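You operate a simulated robot arm through the tools that you are given. There is no shell and no other tool.

You run a simulated robot arm. Do the job below in one go: nothing can be reset, and whatever is moved stays where it is left.

Task
Swap the screw jig's black heat sink for the blue one.
Fine: back off screws two and one; black sink on the grey mat; blue sink down in the frame; screws one and two home again.

The check looks at the end state, three seconds after you hand in, the way a careful person would. Anything else that was tipped, shoved, dropped, spilled or broken makes it a failure.

Robot
A 7-joint arm with a two-finger parallel gripper, fixed in place. Base frame: the origin is on the floor under the middle of its stand, x ahead of it, y to its left, z up. Lengths are in mm, angles in degrees, forces in N, time in s.
With the tool pointing down near the work surface it reaches from about 440 to 920 mm from the base axis. Its first joint turns from -143.0 to 143.0 degrees. Payload 3 kg.
The TCP is the grasp point between the finger pads, 30 mm short of the fingertips. In the tool frame z runs along the fingers and y along their closing line. The gripper opens to 94 mm. The fingers are 28 mm wide and 10 mm thick; the gripper's body (50 by 96 mm) begins 55 mm behind the TCP.
Orientation is that of the tool frame in the base frame, as [roll, pitch, yaw] about the fixed x, y, z axes, in that order (R = Rz(yaw) Ry(pitch) Rx(roll)). With the fingers straight down and closing along the base's y, the tool's x points along the base's -x, its y along +y and its z along -z.

Tools
- The arm moves only by the tool apply_moves. Its argument "steps" is a list that holds one entry, the list of rows, each a list of 6 numbers: the shift along the tool's x, y, z in m, then the turn, a rotation vector about the tool's x, y, z in degrees. In form: [[[dx, dy, dz, ax, ay, az], ...]]. A call has 1 to 20 rows; each row shifts and turns the commanded pose from where the row before left it, along the tool's axes as they then stand. "grip" is the closure in counts, from 0 (fully open) to 255 (shut), set as the call begins (left out, the last holds). Each row takes 0.2 s and may step no farther than 50 mm and 8.6 degrees from the row before; otherwise, or with a gripper value out of range, the whole call is refused. Where a pose cannot be reached the arm comes as near as it can. A force on the tool above 60 N (or 10 N above the force at the start of the call, whichever is more), or a blocked arm, ends the call early, and 0.2 s more pass. The fingers move at their own pace (about 72 mm/s each) and stop on an object; they squeeze with about 27 N. The grip force told is the motor's: it shows also when the fingers shut on nothing. Time passes only in rows, and 0.2 s behind the last, so rows that do not move let the fingers close. It gives the time, the measured TCP pose, the force on the tool (base axes), the opening and the grip force at its end, in the units of the frame above (readings bear some noise), with the torque about the TCP (base axes, N m) and any sound that the robot's microphone picked up.
- Cameras (640 x 400 px; columns grow to the right, rows downward): "scene" is fixed at [400.8, 501.4, 1598.9]; the picture's right is [-1.00, -0.09, 0.00], its down [-0.09, 0.99, -0.05] and it looks along [0.00, -0.05, -1.00] (base axes); focal length 268 px, centre (320, 200). "wrist" rides on the gripper at [76, 14, -102] in the tool frame; the picture's right is [-0.18, 0.98, 0.00], its down [-0.75, -0.14, -0.64] and it looks along [-0.63, -0.12, 0.77] (tool axes); focal length 243 px, centre (320, 200). There is no depth. A picture from a camera that has moved, and an enlarged one, comes with that camera's place and axes in the base frame and with its lens.
- snapshot(camera): a new picture of that camera. It takes no simulated time.
- inspect(camera, box): a new picture of the part [left, top, right, bottom] of that camera's present view, enlarged. It takes no simulated time.
- job_done(): hands the job in; it is judged then, once.

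Nothing tells you positions but the pictures and the camera data. Unless the task says otherwise, let go and move clear before handing in.

The tools are called as a command line: name --argument value ..., lists and objects as JSON in quotes. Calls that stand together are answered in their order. apply_moves: Moves the arm, as the interface text tells. Its arguments: {"type":"object","properties":{"steps":{"type":"array","items":{"type":"array","items":{"type":"array","items":{"type":"number"}}}},"grip":{"type":"number"}},"required":["steps"]} The other tools are called the same way: snapshot (camera) takes a picture; inspect (camera, box) takes an enlarged picture of a part of a camera's view; job_done () hands the job in.

At the start:

```text
time_s: 0.0
position: [459.5, 318.8, 1198.5]
tool_rot: [180.0, 0.0, 180.0]
wrist_force: [0.0, 0.6, -0.2]
ft_torque: [0.0, 0.02, -0.01]
finger_gap: 93.9
finger_force: 0.0
```

scene: 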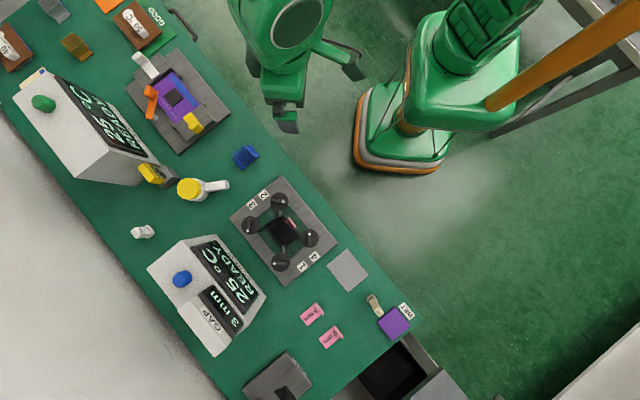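
wrist: 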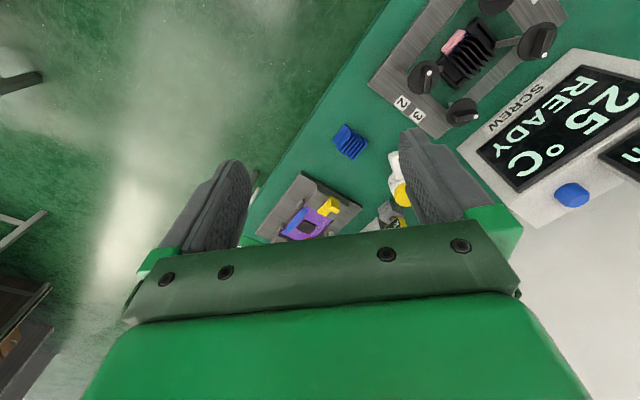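

I see a bench with a screw jig (black heat sink, four knobs), a blue heat sink, a grey mat and a display box. I'll enlarge the views first to find exact positions.

inspect --camera "scene" --box '[220, 165, 350, 295]'

inspect --camera "scene" --box '[140, 130, 300, 230]'

inspect --camera "scene" --box '[280, 230, 440, 380]'

inspect --camera "scene" --box '[140, 220, 280, 360]'

inspect --camera "wrist" --box '[320, 0, 640, 200]'

```text
3.08 times, centred on (285, 230) of scene
camera zoom: at [400.8, 501.4, 1598.9], right [-1.0, -0.09, 0.0], down [-0.09, 0.99, -0.05], along [0.0, -0.05, -1.0], focal length 826 px, centre (428, 108)
```

zoom: 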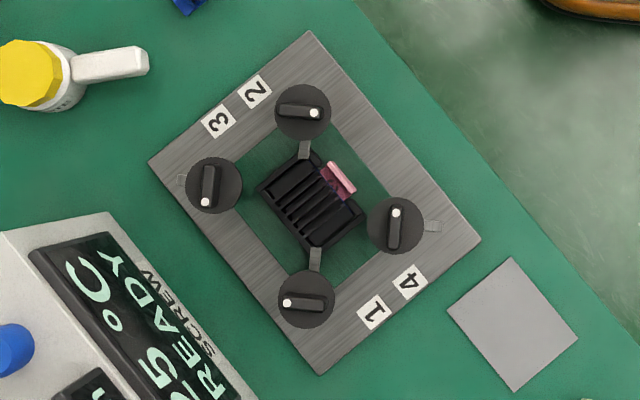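

```text
4.00 times, centred on (220, 180) of scene
camera zoom: at [400.8, 501.4, 1598.9], right [-1.0, -0.09, 0.0], down [-0.09, 0.99, -0.05], along [0.0, -0.05, -1.0], focal length 1074 px, centre (720, 280)
```

zoom: 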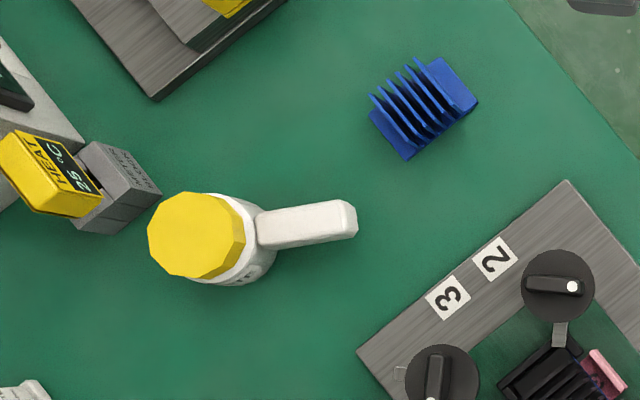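

```text
2.67 times, centred on (360, 305) of scene
camera zoom: at [400.8, 501.4, 1598.9], right [-1.0, -0.09, 0.0], down [-0.09, 0.99, -0.05], along [0.0, -0.05, -1.0], focal length 716 px, centre (213, -80)
```

zoom: 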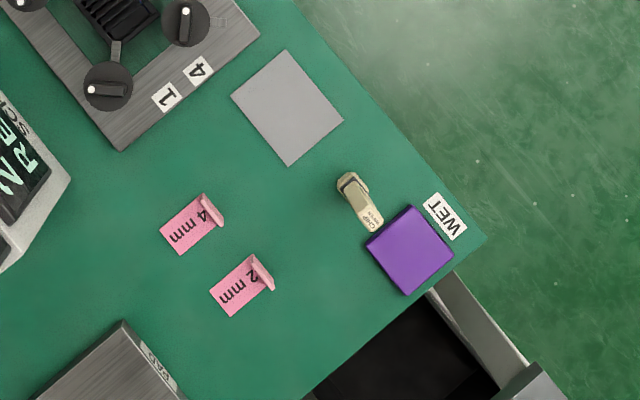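

```text
2.86 times, centred on (210, 290) of scene
camera zoom: at [400.8, 501.4, 1598.9], right [-1.0, -0.09, 0.0], down [-0.09, 0.99, -0.05], along [0.0, -0.05, -1.0], focal length 767 px, centre (634, -57)
```

zoom: 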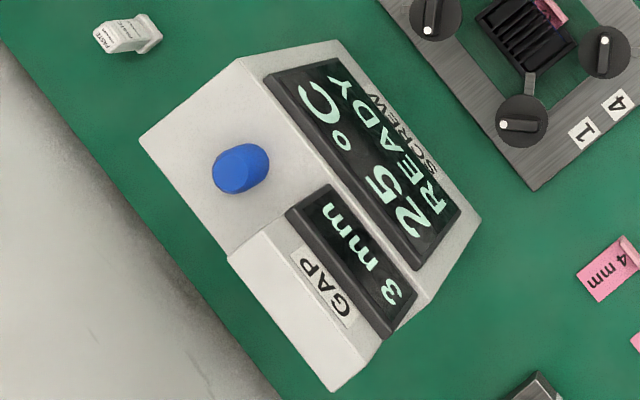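

```text
2.00 times, centred on (480, 100) of wrist
camera zoom: at [381.7, 331.7, 1299.1], right [0.18, 0.98, 0.0], down [0.75, -0.14, 0.64], along [0.63, -0.12, -0.77], focal length 485 px, centre (0, 400)
```

zoom: 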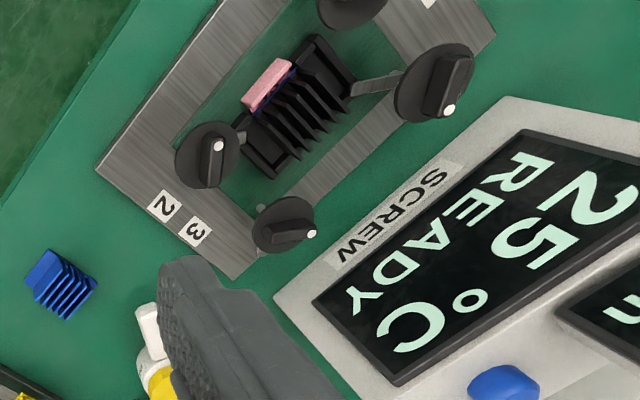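

The blue sink sits near (635, 351, 800) and the black one in the jig near (503, 561). I'll move above the jig for a close look.

apply_moves --steps '[[[-0.0083, 0.0298, 0.0248, 0, 0, 0], [-0.0083, 0.0298, 0.0248, 0, 0, 0], [-0.0083, 0.0298, 0.0248, 0, 0, 0], [-0.0083, 0.0298, 0.0248, 0, 0, 0], [-0.0083, 0.0298, 0.0248, 0, 0, 0], [-0.0083, 0.0298, 0.0248, 0, 0, 0], [-0.0083, 0.0298, 0.0248, 0, 0, 0], [-0.0083, 0.0298, 0.0248, 0, 0, 0], [0, 0, 0, 0, 0, 0]]]' --grip 0

snapshot --camera "wrist"

snapshot --camera "scene"

```text
time_s: 2.0
position: [526.4, 556.2, 996.9]
tool_rot: [180.0, 0.1, 180.0]
wrist_force: [0.5, -0.5, 0.3]
ft_torque: [-0.02, 0.02, 0.04]
finger_gap: 94.0
finger_force: 0.1
```

```text
taken
camera wrist: at [449.4, 570.2, 1098.7], right [0.18, 0.98, 0.0], down [0.75, -0.14, 0.64], along [0.63, -0.12, -0.77], focal length 243 px, centre (320, 200)
```

wrist: 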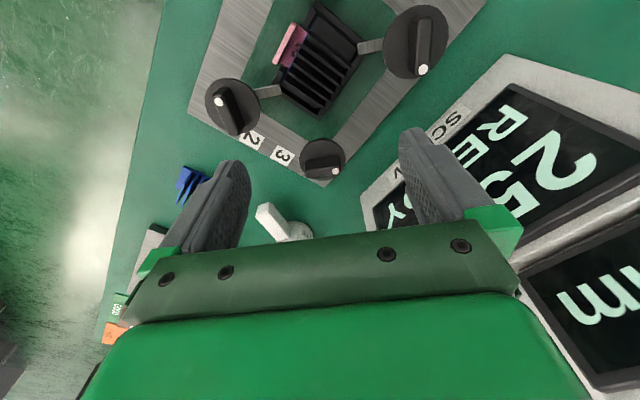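

```text
taken
```

scene: 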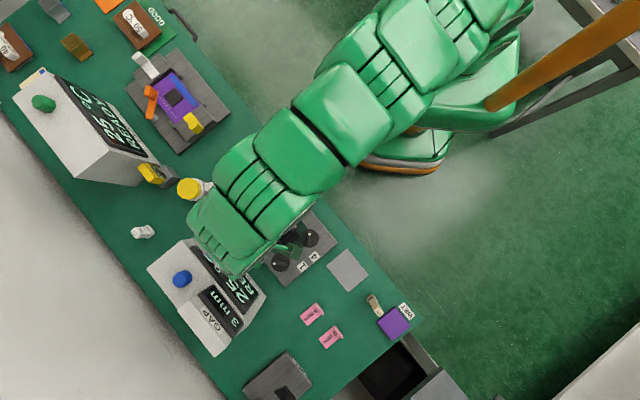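

inspect --camera "wrist" --box '[180, 0, 480, 190]'

inspect --camera "wrist" --box '[250, 0, 400, 120]'

```text
2.11 times, centred on (330, 95) of wrist
camera zoom: at [449.4, 570.2, 1098.7], right [0.18, 0.98, 0.0], down [0.75, -0.14, 0.64], along [0.63, -0.12, -0.77], focal length 511 px, centre (299, 421)
```

zoom: 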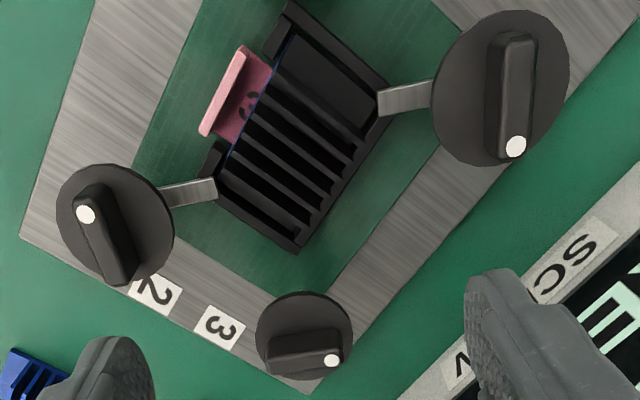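

```text
3.33 times, centred on (325, 60) of wrist
camera zoom: at [449.4, 570.2, 1098.7], right [0.18, 0.98, 0.0], down [0.75, -0.14, 0.64], along [0.63, -0.12, -0.77], focal length 809 px, centre (303, 667)
```

zoom: 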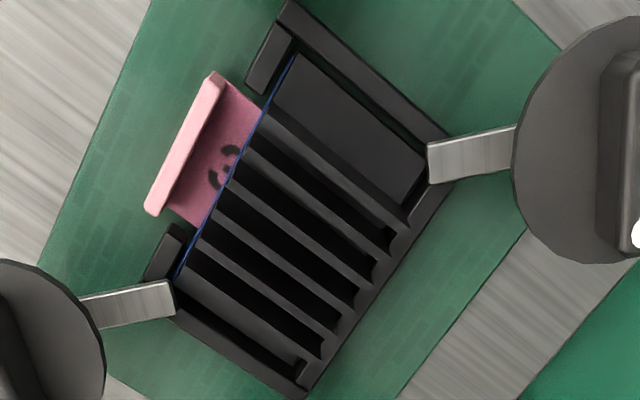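

The black sink sits in a small black frame with the pink "3" card under it, and screws 1 and 2 have clamp tabs over its corners. I'll look from lower down to judge the heights.

apply_moves --steps '[[[0.045, 0.007, 0, 0, 0, 0], [0.045, 0.007, 0, 0, 0, 0], [0.045, 0.007, 0, 0, 0, 0], [0.045, 0.006, 0, 0, 0, 0], [0, 0, 0.037, 0, 0, 0], [0, 0, 0.037, 0, 0, 0], [0, 0, 0.036, 0, 0, 0], [0, 0, 0, 0, -8, 0], [0, 0, 0, 0, -8, 0], [0, 0, 0, 0, -8, 0], [0, 0, 0, 0, 0, 0]]]' --grip 0

snapshot --camera "wrist"

inspect --camera "wrist" --box '[200, 80, 440, 230]'

```text
time_s: 4.4
position: [344.5, 583.1, 887.0]
tool_rot: [-179.9, 24.2, -180.0]
wrist_force: [0.4, -0.1, -0.2]
ft_torque: [0.01, 0.0, -0.01]
finger_gap: 93.8
finger_force: 0.1
```

```text
taken
camera wrist: at [231.6, 597.4, 949.9], right [0.17, 0.98, 0.08], down [0.43, -0.14, 0.89], along [0.89, -0.12, -0.44], focal length 243 px, centre (320, 200)
```

wrist: 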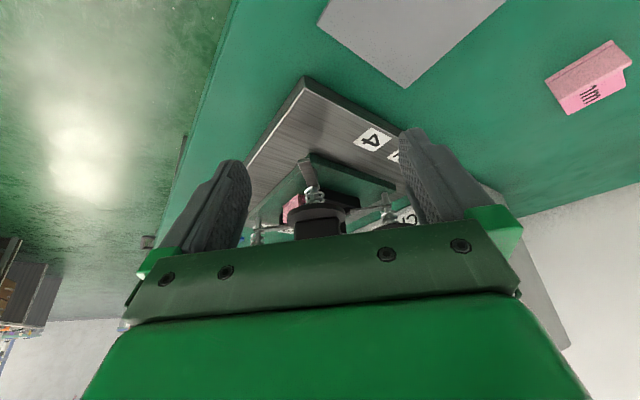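

```text
2.67 times, centred on (320, 155) of wrist
camera zoom: at [231.6, 597.4, 949.9], right [0.17, 0.98, 0.08], down [0.43, -0.14, 0.89], along [0.89, -0.12, -0.44], focal length 647 px, centre (320, 320)
```

zoom: 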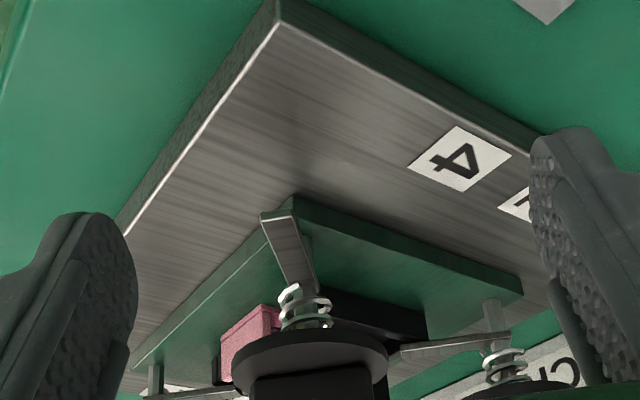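

The knobs ride on springs and there is a raised green board inside the grey frame. I'll raise the camera a little for a clearer side view.

apply_moves --steps '[[[-0.0144, 0.0, -0.0319, 0, 0, 0], [-0.0144, 0.0, -0.0319, 0, 0, 0], [0, 0, 0, 0, 0, 0]]]'

snapshot --camera "wrist"

inspect --camera "wrist" --box '[230, 60, 430, 185]'

```text
time_s: 5.2
position: [344.5, 584.7, 958.5]
tool_rot: [-179.9, 24.0, 180.0]
wrist_force: [0.0, 0.6, 0.1]
ft_torque: [0.01, -0.03, 0.02]
finger_gap: 94.1
finger_force: 0.0
```

```text
taken
camera wrist: at [232.3, 597.8, 1020.1], right [0.17, 0.98, 0.07], down [0.43, -0.14, 0.89], along [0.89, -0.12, -0.44], focal length 243 px, centre (320, 200)
```

wrist: 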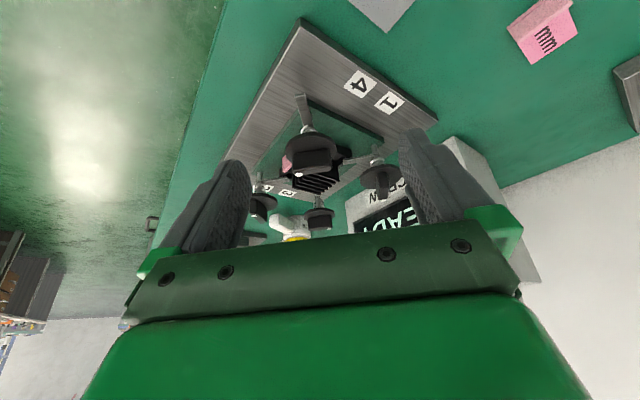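

```text
3.20 times, centred on (330, 122) of wrist
camera zoom: at [232.3, 597.8, 1020.1], right [0.17, 0.98, 0.07], down [0.43, -0.14, 0.89], along [0.89, -0.12, -0.44], focal length 776 px, centre (288, 448)
```

zoom: 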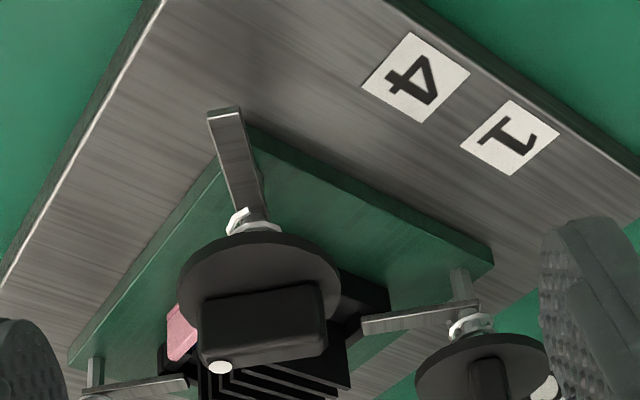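

I read the knob discs at about z=860, with screw 2 near (512, 479) and screw 1 near (494, 643). I'll go upright again and hover over screw 2.

apply_moves --steps '[[[0, 0, 0, 0, 8, 0], [0, 0, 0, 0, 8, 0], [0, 0, 0, 0, 8, 0], [-0.0335, -0.0212, -0.0063, 0, 0, 0], [-0.0335, -0.0212, -0.0063, 0, 0, 0], [-0.0335, -0.0212, -0.0063, 0, 0, 0], [-0.0335, -0.0212, -0.0063, 0, 0, 0], [-0.0335, -0.0212, -0.0063, 0, 0, 0], [0, 0, 0, 0, 0, 0]]]'

snapshot --camera "wrist"

inspect --camera "wrist" --box '[220, 20, 420, 145]'

```text
time_s: 7.2
position: [511.7, 476.4, 991.1]
tool_rot: [-179.9, 0.0, 179.9]
wrist_force: [0.0, 0.4, 0.0]
ft_torque: [-0.02, 0.01, -0.02]
finger_gap: 93.7
finger_force: 0.0
```

```text
taken
camera wrist: at [435.7, 490.0, 1092.6], right [0.18, 0.98, 0.0], down [0.75, -0.14, 0.64], along [0.63, -0.12, -0.77], focal length 243 px, centre (320, 200)
```

wrist: 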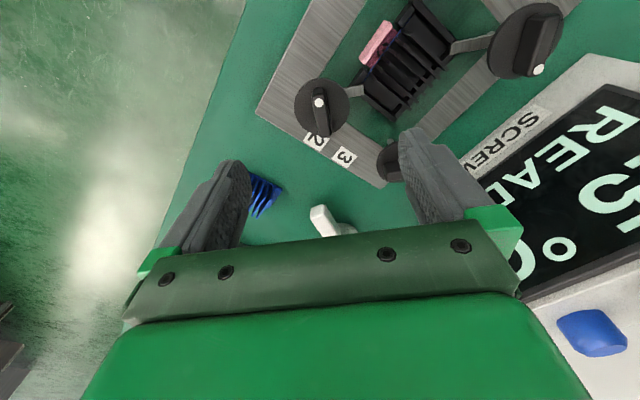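

```text
3.20 times, centred on (320, 82) of wrist
camera zoom: at [435.7, 490.0, 1092.6], right [0.18, 0.98, 0.0], down [0.75, -0.14, 0.64], along [0.63, -0.12, -0.77], focal length 776 px, centre (320, 576)
```

zoom: 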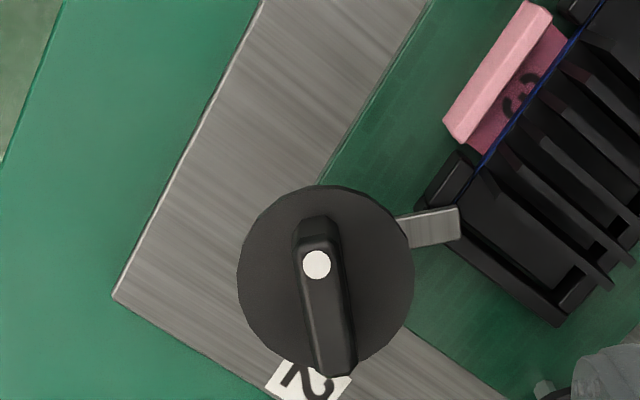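

Screw 2's bar lies along base x, with its centre about (514.5, 478.3), so the fingers can straddle it as they are. I'll lower for a closer centring check.

apply_moves --steps '[[[-0.0028, 0.0019, 0.03, 0, 0, 0], [0, 0, 0.03, 0, 0, 0], [0, 0, 0, 0, 0, 0], [0, 0, 0, 0, 0, 0]]]' --grip 0

snapshot --camera "wrist"

inspect --camera "wrist" --box '[240, 50, 400, 150]'

```text
time_s: 8.2
position: [513.3, 481.2, 930.0]
tool_rot: [-180.0, 0.0, -180.0]
wrist_force: [-0.8, 0.0, 0.5]
ft_torque: [0.01, -0.01, 0.0]
finger_gap: 94.2
finger_force: 0.1
```

```text
taken
camera wrist: at [437.6, 494.9, 1031.8], right [0.18, 0.98, 0.0], down [0.75, -0.14, 0.64], along [0.63, -0.12, -0.77], focal length 243 px, centre (320, 200)
```

wrist: 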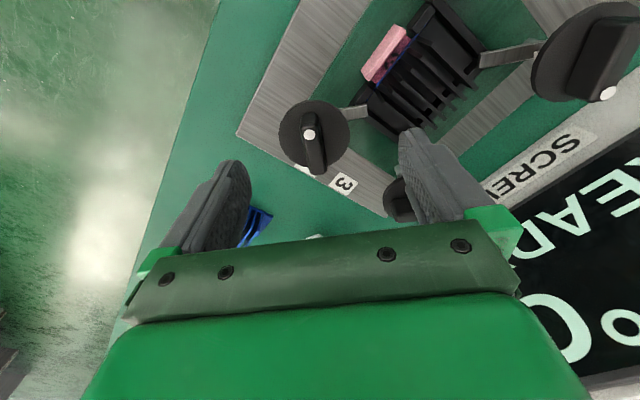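

```text
4.00 times, centred on (320, 100) of wrist
camera zoom: at [437.6, 494.9, 1031.8], right [0.18, 0.98, 0.0], down [0.75, -0.14, 0.64], along [0.63, -0.12, -0.77], focal length 970 px, centre (320, 600)
```

zoom: 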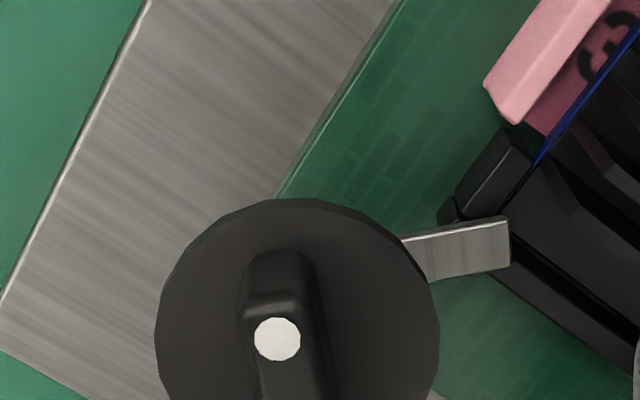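

The bar is along x and centred near (514.3, 477.6), a few mm left of the tool axis. I'll narrow the fingers and come down around the bar.

apply_moves --steps '[[[-0.001, -0.0036, 0, 0, 0, 0], [0, 0, 0, 0, 0, 0], [0, 0, 0, 0, 0, 0], [0, 0, 0.014, 0, 0, 0], [0, 0, 0.014, 0, 0, 0], [0, 0, 0, 0, 0, 0]]]' --grip 130

snapshot --camera "wrist"

inspect --camera "wrist" --box '[240, 90, 400, 210]'

```text
time_s: 9.6
position: [516.0, 476.2, 902.0]
tool_rot: [179.9, 0.0, 179.9]
wrist_force: [0.2, -0.4, -0.2]
ft_torque: [0.01, 0.01, 0.01]
finger_gap: 46.1
finger_force: 0.1
```

```text
taken
camera wrist: at [438.7, 490.5, 1003.8], right [0.18, 0.98, 0.0], down [0.75, -0.14, 0.64], along [0.63, -0.12, -0.77], focal length 243 px, centre (320, 200)
```

wrist: 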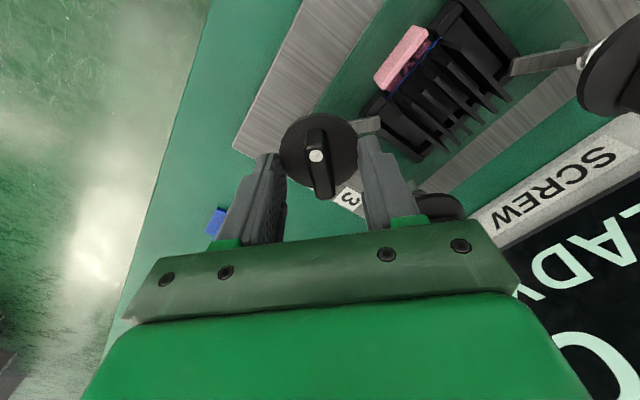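

```text
3.33 times, centred on (320, 150) of wrist
camera zoom: at [438.7, 490.5, 1003.8], right [0.18, 0.98, 0.0], down [0.75, -0.14, 0.64], along [0.63, -0.12, -0.77], focal length 809 px, centre (320, 367)
```

zoom: 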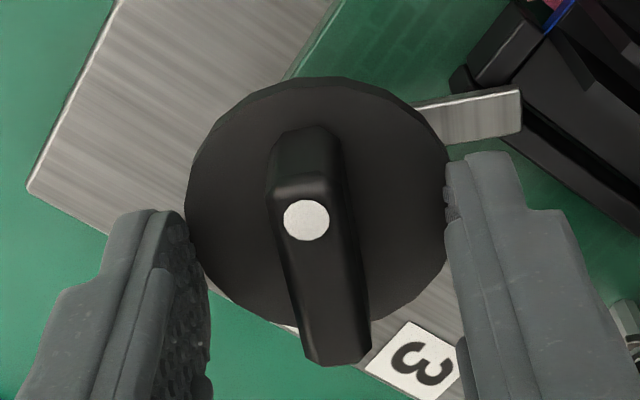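

Centred on screw 2's bar, about 20 mm tall with its disc top near z=862. I'll drop a few mm more and grip it.

apply_moves --steps '[[[0, 0, 0.004, 0, 0, 0], [0, 0, 0, 0, 0, 0]]]'

apply_moves --steps '[[[0, 0, 0, 0, 0, 0], [0, 0, 0, 0, 0, 0], [0, 0, 0, 0, 0, 0], [0, 0, 0, 0, 0, 0]]]' --grip 255

inspect --camera "wrist" --box '[240, 90, 400, 210]'

```text
time_s: 10.2
position: [516.2, 476.9, 897.9]
tool_rot: [180.0, 0.0, -179.9]
wrist_force: [-0.6, 1.0, 0.5]
ft_torque: [0.03, 0.02, 0.04]
finger_gap: 46.2
finger_force: 0.1
```

```text
time_s: 11.2
position: [515.1, 477.0, 899.2]
tool_rot: [179.9, 0.1, 180.0]
wrist_force: [7.1, 40.3, -10.5]
ft_torque: [0.05, -0.86, -0.14]
finger_gap: 16.7
finger_force: 44.7
```

```text
3.33 times, centred on (320, 150) of wrist
camera zoom: at [439.0, 491.2, 999.9], right [0.18, 0.98, 0.0], down [0.75, -0.14, 0.64], along [0.63, -0.12, -0.77], focal length 809 px, centre (320, 367)
```

zoom: 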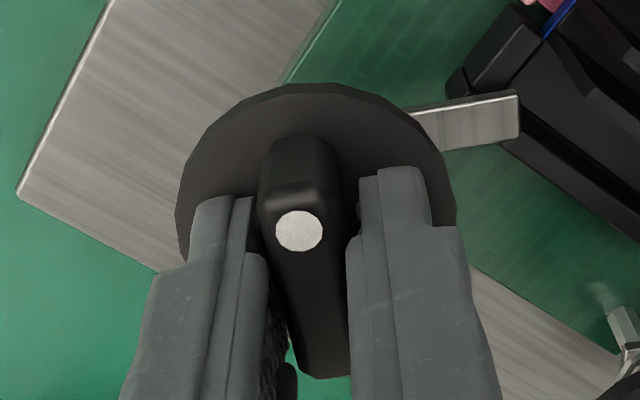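

The +y finger is pressing the bar with 40 N sideways, so the tool sits about 2 mm too far in +y. I'll shift until the side load fades.

apply_moves --steps '[[[0, -0.001, 0, 0, 0, 0], [0, -0.001, 0, 0, 0, 0], [0, 0, 0, 0, 0, 0]]]'

```text
time_s: 11.6
position: [515.9, 477.3, 898.5]
tool_rot: [179.7, 0.0, -179.9]
wrist_force: [7.8, 10.8, -6.0]
ft_torque: [0.12, 0.04, -0.03]
finger_gap: 16.3
finger_force: 45.4
stopped in row 2: the force on the tool passed its limit at 64 N (the readings are from after the stop); the commanded pose is now the measured one
```

Moving -y raised the load, so the offset is the other way. The commanded pose has relaxed and the side load is down to about 11 N. I'll nudge +y slightly.

apply_moves --steps '[[[0, 0.0006, 0, 0, 0, 0], [0, 0, 0, 0, 0, 0]]]'

inspect --camera "wrist" --box '[240, 90, 400, 210]'

```text
time_s: 12.2
position: [515.0, 477.7, 897.4]
tool_rot: [179.7, 0.0, -180.0]
wrist_force: [15.3, 4.7, 3.8]
ft_torque: [-0.04, 0.65, -0.03]
finger_gap: 16.2
finger_force: 45.5
```

```text
3.33 times, centred on (320, 150) of wrist
camera zoom: at [438.9, 491.0, 999.9], right [0.18, 0.98, 0.0], down [0.75, -0.14, 0.64], along [0.63, -0.11, -0.77], focal length 809 px, centre (320, 367)
```

zoom: 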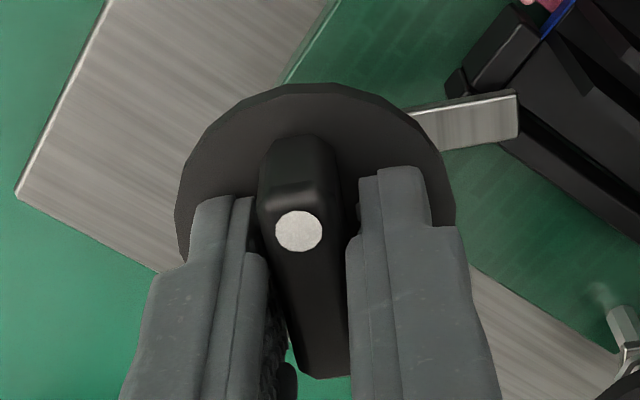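

Grip on screw 2 is settled at a 16 mm gap with little side load. I'll begin turning it counter-clockwise (loosening), one small step first.

apply_moves --steps '[[[-0.0006, 0, 0, 0, 0, 0], [0, 0, 0, 0, 0, -4], [0, 0, 0, 0, 0, -4], [0, 0, 0, 0, 0, 0]]]'

inspect --camera "wrist" --box '[240, 90, 400, 210]'

```text
time_s: 13.2
position: [516.6, 478.3, 897.7]
tool_rot: [179.7, -0.1, -171.8]
wrist_force: [-20.1, 10.0, 2.3]
ft_torque: [-0.1, 1.06, -0.07]
finger_gap: 16.5
finger_force: 44.3
```

```text
3.33 times, centred on (320, 150) of wrist
camera zoom: at [438.0, 480.8, 1000.0], right [0.04, 1.0, 0.0], down [0.77, -0.04, 0.64], along [0.64, -0.03, -0.77], focal length 809 px, centre (320, 367)
```

zoom: 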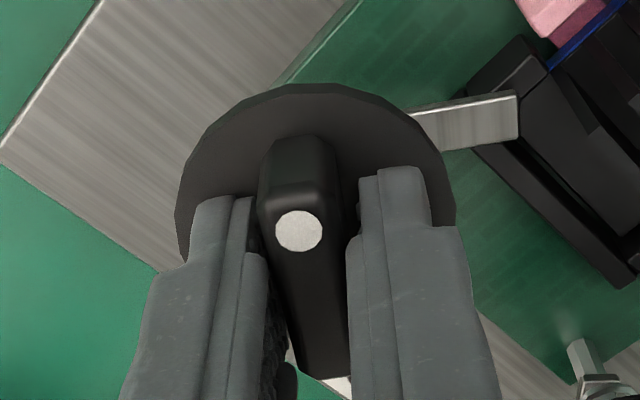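

The knob turns freely with the gripper, tab included. Continuing counter-clockwise in larger steps.

apply_moves --steps '[[[0.0003, -0.0001, 0, 0, 0, 0], [0, 0, 0, 0, 0, -7], [0, 0, 0, 0, 0, -7], [0, 0, 0, 0, 0, -7], [0, 0, 0, 0, 0, -7], [0, 0, 0, 0, 0, 0]]]'

snapshot --camera "wrist"

```text
time_s: 14.6
position: [515.2, 481.3, 898.3]
tool_rot: [179.8, 0.1, -143.8]
wrist_force: [-34.6, 46.1, -16.2]
ft_torque: [0.65, -0.91, -0.23]
finger_gap: 16.5
finger_force: 45.4
```

```text
taken
camera wrist: at [444.6, 445.5, 999.7], right [-0.43, 0.9, 0.0], down [0.69, 0.33, 0.64], along [0.58, 0.28, -0.76], focal length 243 px, centre (320, 200)
```

wrist: 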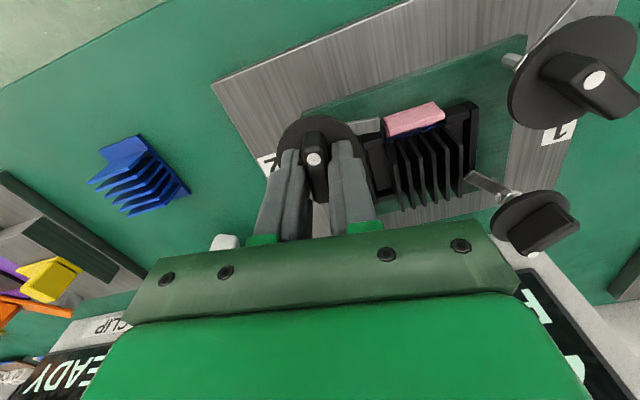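

Side load has grown along the finger closing line, so the knob's axis lies about 4 mm toward -x of my tool axis. I'll let go, re-centre and look.

apply_moves --steps '[[[0, 0.002, 0, 0, 0, 0], [0, 0, 0, 0, 0, 0]]]'

apply_moves --steps '[[[0, 0, 0, 0, 0, 0], [0, 0, 0, 0, 0, 0], [0.0032, 0.0006, -0.001, 0, 0, 0], [0, 0, 0, 0, 0, 0]]]' --grip 130

inspect --camera "wrist" --box '[240, 90, 400, 210]'

```text
time_s: 15.2
position: [515.2, 480.7, 898.2]
tool_rot: [179.9, 0.1, -144.0]
wrist_force: [-31.7, 41.7, -23.1]
ft_torque: [0.41, -0.53, -0.23]
finger_gap: 16.4
finger_force: 45.3
```

```text
time_s: 16.2
position: [512.3, 477.4, 900.1]
tool_rot: [179.9, 0.2, -143.9]
wrist_force: [0.6, -0.5, 0.2]
ft_torque: [0.0, 0.01, -0.04]
finger_gap: 46.1
finger_force: 0.0
```

```text
3.33 times, centred on (320, 150) of wrist
camera zoom: at [441.8, 443.0, 1001.3], right [-0.43, 0.9, 0.0], down [0.69, 0.33, 0.64], along [0.58, 0.28, -0.76], focal length 809 px, centre (320, 367)
```

zoom: 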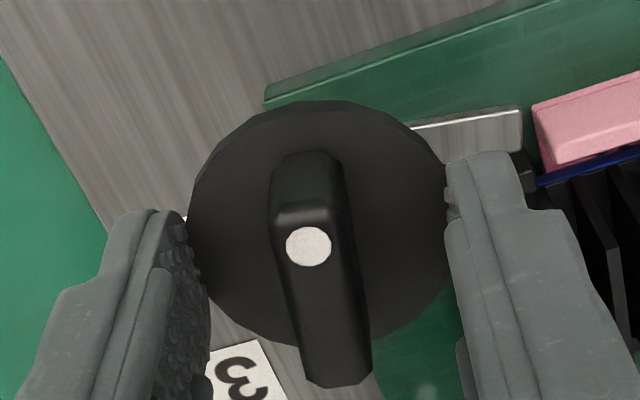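

The knob is now centred under the tool. Regripping and continuing the turn.

apply_moves --steps '[[[0, 0, 0, 0, 0, 0], [0, 0, 0, 0, 0, 0], [0, 0, 0, 0, 0, 0]]]' --grip 255

apply_moves --steps '[[[0, 0, 0, 0, 0, -7], [0, 0, 0, 0, 0, -7], [0, 0, 0, 0, 0, 0]]]'

```text
time_s: 17.0
position: [512.2, 479.7, 899.4]
tool_rot: [179.8, 0.2, -143.9]
wrist_force: [-6.2, 7.2, 2.5]
ft_torque: [-0.11, 0.29, 0.0]
finger_gap: 15.7
finger_force: 45.3
```

```text
time_s: 17.9
position: [511.7, 477.3, 902.9]
tool_rot: [179.8, 0.2, -129.7]
wrist_force: [-8.7, -11.7, 21.3]
ft_torque: [-1.25, 0.96, -0.04]
finger_gap: 11.8
finger_force: 44.9
stopped in row 3: the force on the tool passed its limit at 61 N (the readings are from after the stop); the commanded pose is now the measured one
```

The tool was pushed up and the gap shrank. I'll look at what happened before doing more.

snapshot --camera "wrist"

inspect --camera "wrist" --box '[240, 90, 400, 210]'

```text
taken
camera wrist: at [451.6, 427.6, 1002.8], right [-0.64, 0.77, 0.0], down [0.59, 0.49, 0.65], along [0.5, 0.41, -0.76], focal length 243 px, centre (320, 200)
```

wrist: 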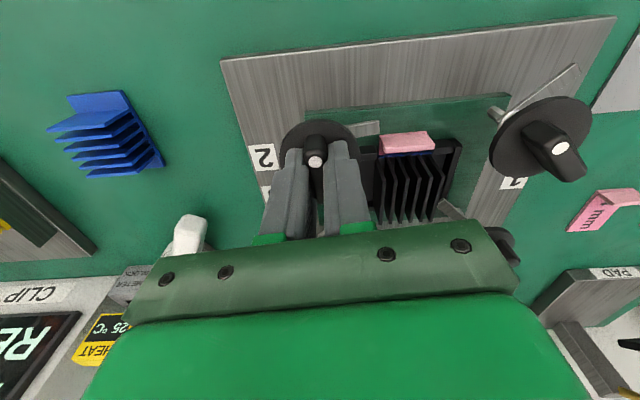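

```text
3.33 times, centred on (320, 150) of wrist
camera zoom: at [451.6, 427.6, 1002.8], right [-0.64, 0.77, 0.0], down [0.59, 0.49, 0.65], along [0.5, 0.41, -0.76], focal length 809 px, centre (320, 367)
```

zoom: 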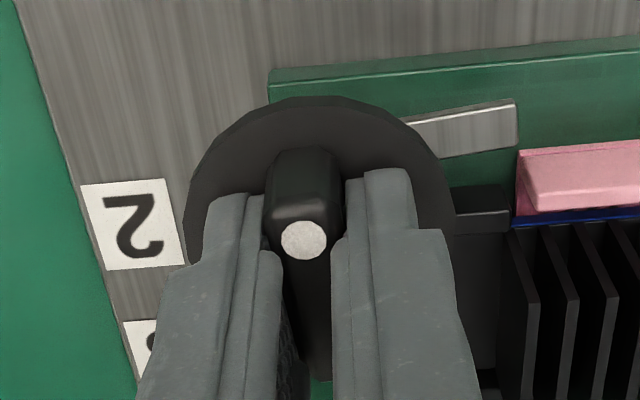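

The bar's sides slope toward the top, so gripping 1–2 mm too high made the fingers ride up. I'll release, re-centre and grip lower.

apply_moves --steps '[[[0, 0, 0, 0, 0, 0], [0, 0, 0, 0, 0, 0], [0, 0, 0.003, 0, 0, 0], [0, 0, 0.0015, 0, 0, 0], [0, 0, 0, 0, 0, 0]]]' --grip 130

inspect --camera "wrist" --box '[240, 90, 400, 210]'

```text
time_s: 19.1
position: [512.1, 479.1, 896.8]
tool_rot: [180.0, 0.4, -129.8]
wrist_force: [0.0, 0.6, -0.7]
ft_torque: [-0.02, 0.02, -0.01]
finger_gap: 46.0
finger_force: 0.0
```

```text
3.33 times, centred on (320, 150) of wrist
camera zoom: at [451.6, 428.3, 997.8], right [-0.64, 0.77, 0.0], down [0.59, 0.48, 0.65], along [0.5, 0.41, -0.76], focal length 809 px, centre (320, 367)
```

zoom: 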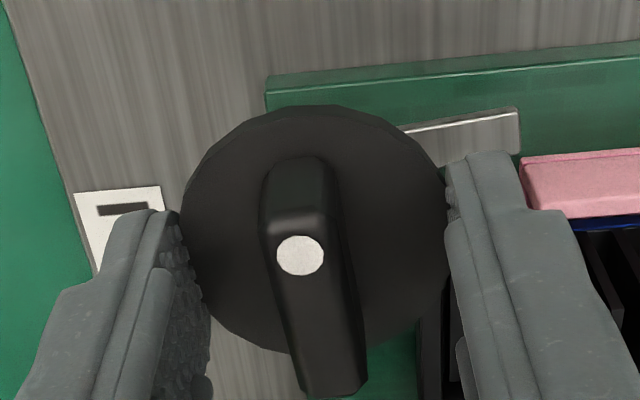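

Nearly centred; I'll shift 1.2 mm along the closing line, then grip at this lower height.

apply_moves --steps '[[[0, -0.0012, 0, 0, 0, 0], [0, 0, 0, 0, 0, 0]]]'

apply_moves --steps '[[[0, 0, 0, 0, 0, 0], [0, 0, 0, 0, 0, 0], [0, 0, 0, 0, 0, 0]]]' --grip 255

```text
time_s: 19.7
position: [513.3, 478.9, 896.5]
tool_rot: [180.0, 0.3, -129.8]
wrist_force: [0.6, -0.6, 0.4]
ft_torque: [0.04, -0.02, 0.02]
finger_gap: 46.4
finger_force: 0.0
```

```text
time_s: 20.5
position: [513.2, 477.9, 897.1]
tool_rot: [180.0, 0.3, -129.8]
wrist_force: [-9.8, 7.2, 0.0]
ft_torque: [0.05, -0.04, -0.04]
finger_gap: 16.5
finger_force: 44.6
```

Good, low side load. Continuing the counter-clockwise turn.

apply_moves --steps '[[[0, 0, 0, 0, 0, -7], [0, 0, 0, 0, 0, -7], [0, 0, 0, 0, 0, -7], [0, 0, 0, 0, 0, 0]]]'

```text
time_s: 21.5
position: [511.9, 479.7, 896.1]
tool_rot: [-180.0, 0.4, -108.7]
wrist_force: [-34.5, 34.9, 6.9]
ft_torque: [-0.3, 0.23, -0.06]
finger_gap: 16.2
finger_force: 45.5
```

Side load is rising again; I'll shift to relieve it.

apply_moves --steps '[[[-0.0005, 0.001, 0, 0, 0, 0], [0, 0, 0, 0, 0, 0]]]'

inspect --camera "wrist" --box '[240, 90, 400, 210]'

```text
time_s: 22.1
position: [512.3, 478.8, 897.5]
tool_rot: [-179.9, 0.5, -108.8]
wrist_force: [-28.2, 29.4, 6.0]
ft_torque: [0.91, -0.24, -0.05]
finger_gap: 16.4
finger_force: 45.3
```

```text
3.33 times, centred on (320, 150) of wrist
camera zoom: at [473.3, 410.1, 997.7], right [-0.87, 0.49, 0.0], down [0.37, 0.66, 0.65], along [0.32, 0.56, -0.76], focal length 809 px, centre (320, 367)
```

zoom: 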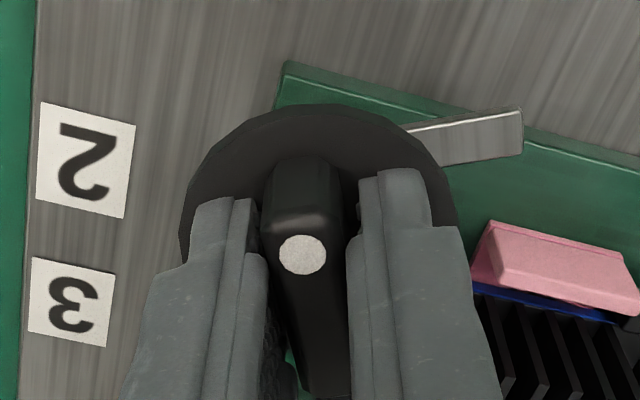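

The tab has swung about 71° and is clear of the sink. I'll continue toward the parked direction shown by screws 3 and 4.

apply_moves --steps '[[[-0.0005, 0.001, 0, 0, 0, 0], [0, 0, 0, 0, 0, -7], [0, 0, 0, 0, 0, -7], [0, 0, 0, 0, 0, 0]]]'

```text
time_s: 23.1
position: [512.2, 478.8, 896.8]
tool_rot: [-179.8, 0.3, -94.8]
wrist_force: [-10.4, 20.6, 10.9]
ft_torque: [0.07, -0.02, -0.01]
finger_gap: 16.4
finger_force: 45.2
```

Load is lower now. Continuing.

apply_moves --steps '[[[-0.0005, 0.0005, 0, 0, 0, 0], [0, 0, 0, 0, 0, -7], [0, 0, 0, 0, 0, -7], [0, 0, 0, 0, 0, -7], [0, 0, 0, 0, 0, 0]]]'

```text
time_s: 24.3
position: [511.9, 478.7, 896.1]
tool_rot: [-179.8, 0.2, -73.9]
wrist_force: [8.3, -12.3, 2.8]
ft_torque: [0.27, 0.16, 0.02]
finger_gap: 16.4
finger_force: 45.2
```

apply_moves --steps '[[[0, 0, 0, 0, 0, -7], [0, 0, 0, 0, 0, -7], [0, 0, 0, 0, 0, -7], [0, 0, 0, 0, 0, -7], [0, 0, 0, 0, 0, 0]]]'

snapshot --camera "wrist"

snapshot --camera "scene"

```text
time_s: 25.5
position: [510.8, 479.4, 897.2]
tool_rot: [-179.7, 0.1, -45.7]
wrist_force: [-11.5, -42.2, 31.0]
ft_torque: [0.03, 0.21, -0.01]
finger_gap: 16.7
finger_force: 44.9
```

```text
taken
camera wrist: at [553.3, 413.0, 997.9], right [-0.83, -0.55, 0.0], down [-0.43, 0.64, 0.64], along [-0.35, 0.54, -0.77], focal length 243 px, centre (320, 200)
```

wrist: 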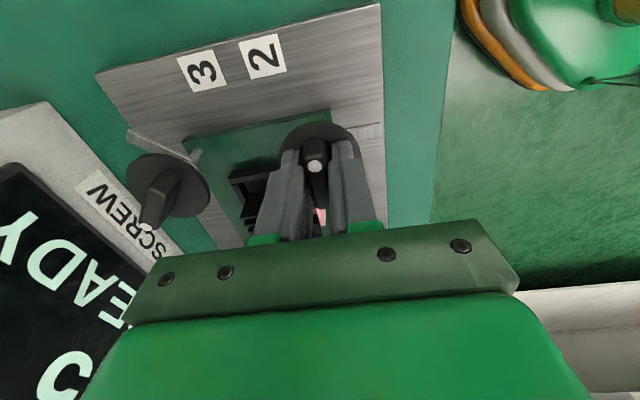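

```text
taken
```

scene: 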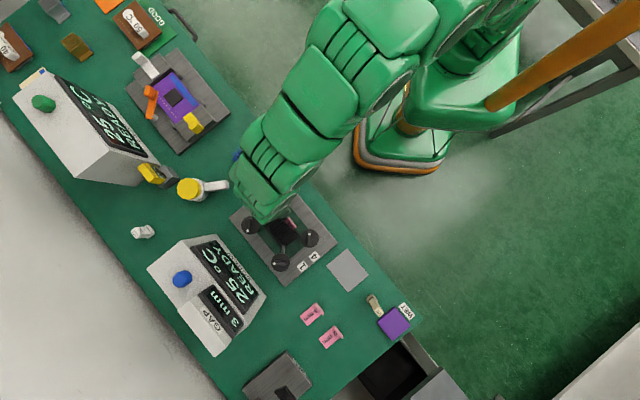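

Screw 2 is turned 134° and the tab is well off the sink. I'll finish the half turn to match the parked screws.

apply_moves --steps '[[[0.0005, 0.001, 0, 0, 0, 0], [0, 0, 0, 0, 0, -7], [0, 0, 0, 0, 0, -7], [0, 0, 0, 0, 0, -7], [0, 0, 0, 0, 0, 0]]]'

```text
time_s: 26.7
position: [511.6, 479.2, 896.5]
tool_rot: [-179.8, 0.0, -24.8]
wrist_force: [13.5, -21.1, 0.6]
ft_torque: [0.46, 1.03, 0.01]
finger_gap: 16.1
finger_force: 45.0
```

apply_moves --steps '[[[0, 0.0005, 0, 0, 0, 0], [0, 0, 0, 0, 0, -6], [0, 0, 0, 0, 0, -6], [0, 0, 0, 0, 0, -6], [0, 0, 0, 0, 0, -6], [0, 0, 0, 0, 0, 0]]]'

snapshot --camera "wrist"

```text
time_s: 28.1
position: [510.8, 478.2, 895.7]
tool_rot: [-179.7, -0.2, -0.8]
wrist_force: [14.3, -3.8, -19.5]
ft_torque: [-0.07, -0.01, -0.01]
finger_gap: 16.3
finger_force: 44.3
```

```text
taken
camera wrist: at [585.8, 461.5, 998.1], right [-0.2, -0.98, -0.01], down [-0.75, 0.15, 0.64], along [-0.63, 0.13, -0.77], focal length 243 px, centre (320, 200)
```

wrist: 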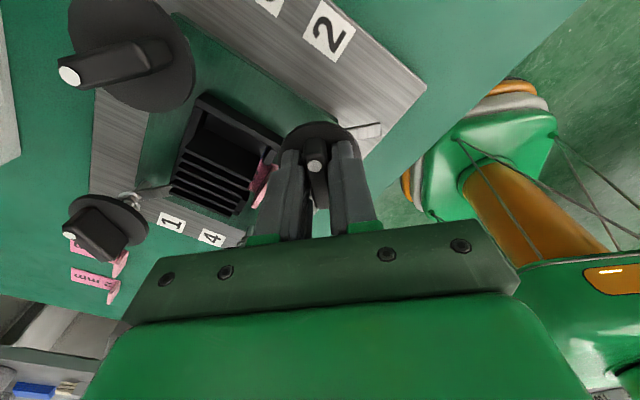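

Screw 2 has made a half turn and its tab points outward. I'll release, lift, travel to screw 1 and turn the wrist back for it.

apply_moves --steps '[[[0, 0, 0, 0, 0, 0], [0, 0, 0, 0, 0, 0], [0, 0, -0.03, 0, 0, 0], [0, 0, -0.04, 0, 0, 0], [-0.0051, -0.0407, 0, 0, 0, 0], [-0.0051, -0.0407, 0, 0, 0, 0], [-0.0051, -0.0407, 0, 0, 0, 0], [-0.0051, -0.0407, 0, 0, 0, 0], [0, 0, 0, 0, 0, 0]]]' --grip 130

snapshot --camera "wrist"

```text
time_s: 30.1
position: [494.1, 644.1, 965.7]
tool_rot: [-179.7, 0.0, -0.9]
wrist_force: [0.6, -0.5, -0.6]
ft_torque: [0.01, -0.01, -0.02]
finger_gap: 46.0
finger_force: 0.0
```

```text
taken
camera wrist: at [568.4, 626.7, 1067.9], right [-0.2, -0.98, -0.01], down [-0.75, 0.15, 0.64], along [-0.63, 0.13, -0.77], focal length 243 px, centre (320, 200)
```

wrist: 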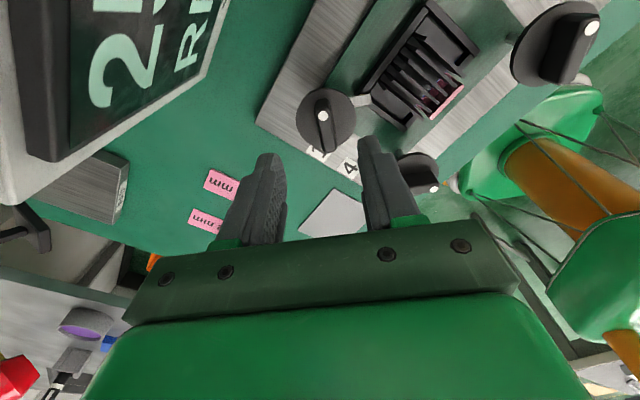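

inspect --camera "wrist" --box '[240, 60, 400, 180]'

apply_moves --steps '[[[0, 0, 0, 0, 0, 8.5], [0, 0, 0, 0, 0, 8.5], [0, 0, 0, 0, 0, 8.5], [0, 0, 0, 0, 0, 8.5], [0, 0, 0, 0, 0, 8.5], [0, 0, 0, 0, 0, 8.5], [0, 0, 0, 0, 0, 8.5], [0, 0, 0, 0, 0, 8.5], [0, 0, 0, 0, 0, 8.5], [0, 0, 0, 0, 0, 8.5], [0, 0, 0, 0, 0, 8.5], [0, 0, 0, 0, 0, 8.5], [0, 0, 0, 0, 0, 8.5], [0, 0, 0, 0, 0, 8.5], [0, 0, 0, 0, 0, 8.5], [0, 0, 0, 0, 0, 8.5], [0, 0, 0, 0, 0, 8.5], [0, 0, 0, 0, 0, 8.5], [0, 0, 0, 0, 0, 8.5], [0, 0, 0, 0, 0, 8.5]]]'

```text
3.33 times, centred on (320, 120) of wrist
camera zoom: at [568.4, 626.7, 1067.9], right [-0.2, -0.98, -0.01], down [-0.75, 0.15, 0.64], along [-0.63, 0.13, -0.77], focal length 809 px, centre (320, 467)
```

zoom: 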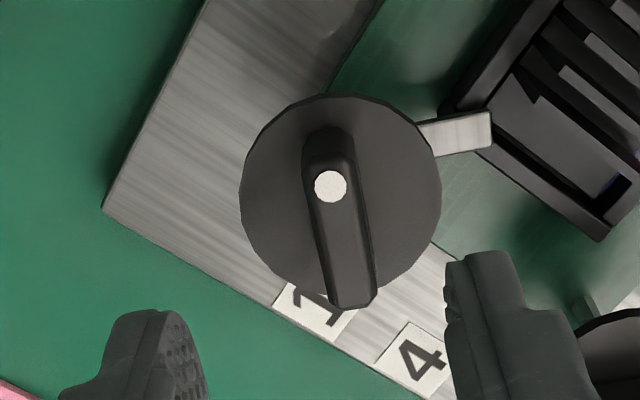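

```text
time_s: 34.3
position: [491.8, 641.5, 967.2]
tool_rot: [179.8, 0.1, -170.9]
wrist_force: [-0.5, -0.1, -0.2]
ft_torque: [-0.01, -0.01, 0.02]
finger_gap: 46.4
finger_force: 0.0
```

apply_moves --steps '[[[0, 0, 0, 0, 0, 4.55], [0, 0, 0, 0, 0, 4.55], [0, 0, 0, 0, 0, 0]]]' --grip 60

inspect --camera "wrist" --box '[240, 60, 400, 180]'

snapshot --camera "scene"

```text
time_s: 35.1
position: [492.7, 641.1, 966.2]
tool_rot: [179.8, 0.2, -180.0]
wrist_force: [-0.2, 0.1, 0.5]
ft_torque: [-0.01, 0.02, -0.01]
finger_gap: 72.0
finger_force: 0.0
```

```text
3.33 times, centred on (320, 120) of wrist
camera zoom: at [415.4, 654.7, 1067.9], right [0.18, 0.98, 0.01], down [0.75, -0.14, 0.64], along [0.63, -0.11, -0.77], focal length 809 px, centre (320, 467)
```

zoom: 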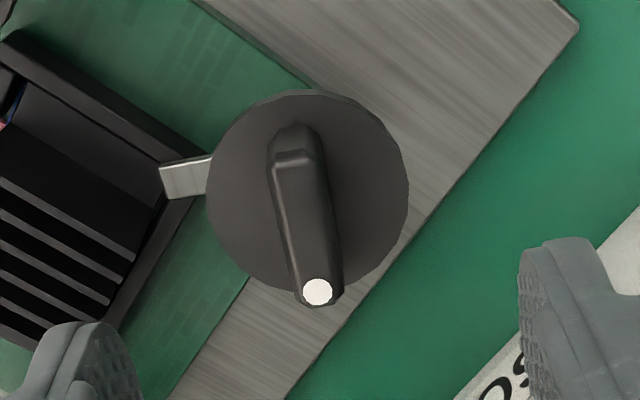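

```text
taken
```

scene: 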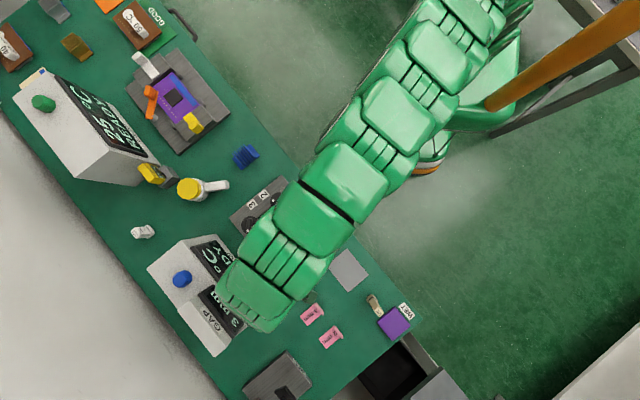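

Two opposite views place screw 1 at about (492.5, 637.7) with its disc top near z=868. Moving over and down around its bar.

apply_moves --steps '[[[0, -0.0032, 0, 0, 0, 0], [0, 0, 0.03, 0, 0, 0], [0, 0, 0.03, 0, 0, 0], [0, 0, 0.004, 0, 0, 0], [0, 0, 0, 0, 0, 0]]]' --grip 130

inspect --camera "wrist" --box '[240, 90, 400, 210]'

```text
time_s: 36.3
position: [494.2, 636.2, 903.4]
tool_rot: [179.7, 0.1, -180.0]
wrist_force: [-0.4, -0.6, -0.4]
ft_torque: [-0.02, 0.0, 0.0]
finger_gap: 46.2
finger_force: 0.2
```

```text
3.33 times, centred on (320, 150) of wrist
camera zoom: at [417.6, 650.3, 1004.6], right [0.18, 0.98, 0.01], down [0.75, -0.14, 0.64], along [0.63, -0.11, -0.77], focal length 809 px, centre (320, 367)
```

zoom: 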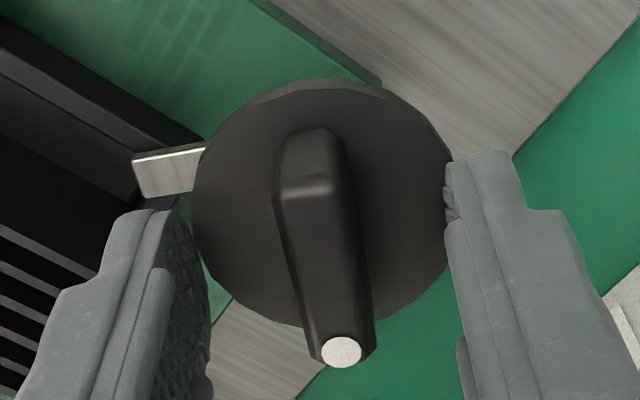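

Screw 1's bar is between the fingers but the tool has drifted about 2 mm to +x. I'll correct, lower to grip height and close.

apply_moves --steps '[[[0.0023, 0.0003, 0.0025, 0, 0, 0], [0, 0, 0.0025, 0, 0, 0], [0, 0, 0, 0, 0, 0]]]'

apply_moves --steps '[[[0, 0, 0, 0, 0, 0], [0, 0, 0, 0, 0, 0], [0, 0, 0, 0, 0, 0]]]' --grip 255

inspect --camera "wrist" --box '[240, 90, 400, 210]'

```text
time_s: 37.1
position: [492.3, 637.5, 898.3]
tool_rot: [179.6, 0.3, -179.9]
wrist_force: [0.4, -0.4, -0.5]
ft_torque: [0.03, 0.02, -0.01]
finger_gap: 46.4
finger_force: 0.1
```

```text
time_s: 37.9
position: [491.2, 638.8, 897.3]
tool_rot: [179.7, 0.2, -179.9]
wrist_force: [8.7, 37.0, -7.7]
ft_torque: [0.08, -0.59, 0.02]
finger_gap: 16.5
finger_force: 44.5
```

```text
3.33 times, centred on (320, 150) of wrist
camera zoom: at [414.0, 651.7, 999.3], right [0.18, 0.98, 0.01], down [0.75, -0.14, 0.64], along [0.63, -0.11, -0.77], focal length 809 px, centre (320, 367)
```

zoom: 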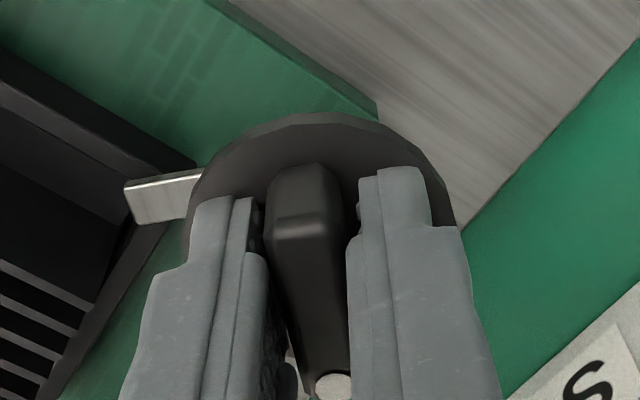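

Gripped. I'll relieve the side load and start screw 1 counter-clockwise.

apply_moves --steps '[[[-0.0002, 0.0007, 0, 0, 0, 0], [0, 0, 0, 0, 0, 0]]]'

apply_moves --steps '[[[0, 0, 0, 0, 0, -7], [0, 0, 0, 0, 0, -7], [0, 0, 0, 0, 0, -7], [0, 0, 0, 0, 0, 0]]]'

```text
time_s: 38.5
position: [491.5, 638.8, 897.6]
tool_rot: [179.7, 0.2, -180.0]
wrist_force: [-1.5, 21.9, 2.4]
ft_torque: [-0.02, -1.02, 0.01]
finger_gap: 16.3
finger_force: 45.2
```

```text
time_s: 39.5
position: [489.9, 639.6, 898.3]
tool_rot: [179.9, 0.3, -158.9]
wrist_force: [9.9, -1.5, -2.7]
ft_torque: [-0.13, 0.19, 0.0]
finger_gap: 16.1
finger_force: 44.9
```

Turning smoothly with little load. Continuing.

apply_moves --steps '[[[0, 0, 0, 0, 0, -7], [0, 0, 0, 0, 0, -7], [0, 0, 0, 0, 0, -7], [0, 0, 0, 0, 0, -7], [0, 0, 0, 0, 0, 0]]]'

```text
time_s: 40.7
position: [490.5, 638.0, 898.3]
tool_rot: [180.0, 0.3, -130.9]
wrist_force: [3.8, -22.4, 5.8]
ft_torque: [-0.85, 0.69, 0.03]
finger_gap: 16.6
finger_force: 45.0
```

apply_moves --steps '[[[0.0005, -0.0004, 0, 0, 0, 0], [0, 0, 0, 0, 0, -7], [0, 0, 0, 0, 0, -7], [0, 0, 0, 0, 0, -7], [0, 0, 0, 0, 0, 0]]]'

```text
time_s: 41.9
position: [492.4, 638.4, 898.2]
tool_rot: [-180.0, 0.4, -110.0]
wrist_force: [28.6, -13.5, 1.3]
ft_torque: [-0.12, -0.02, -0.03]
finger_gap: 16.3
finger_force: 44.9
```

apply_moves --steps '[[[0, -0.0008, 0, 0, 0, 0], [0, 0, 0, 0, 0, -7], [0, 0, 0, 0, 0, -7], [0, 0, 0, 0, 0, -7], [0, 0, 0, 0, 0, 0]]]'

```text
time_s: 43.1
position: [491.6, 638.7, 898.4]
tool_rot: [-179.8, 0.3, -88.9]
wrist_force: [37.4, -1.0, -15.9]
ft_torque: [1.04, 0.01, -0.04]
finger_gap: 16.5
finger_force: 45.4
```

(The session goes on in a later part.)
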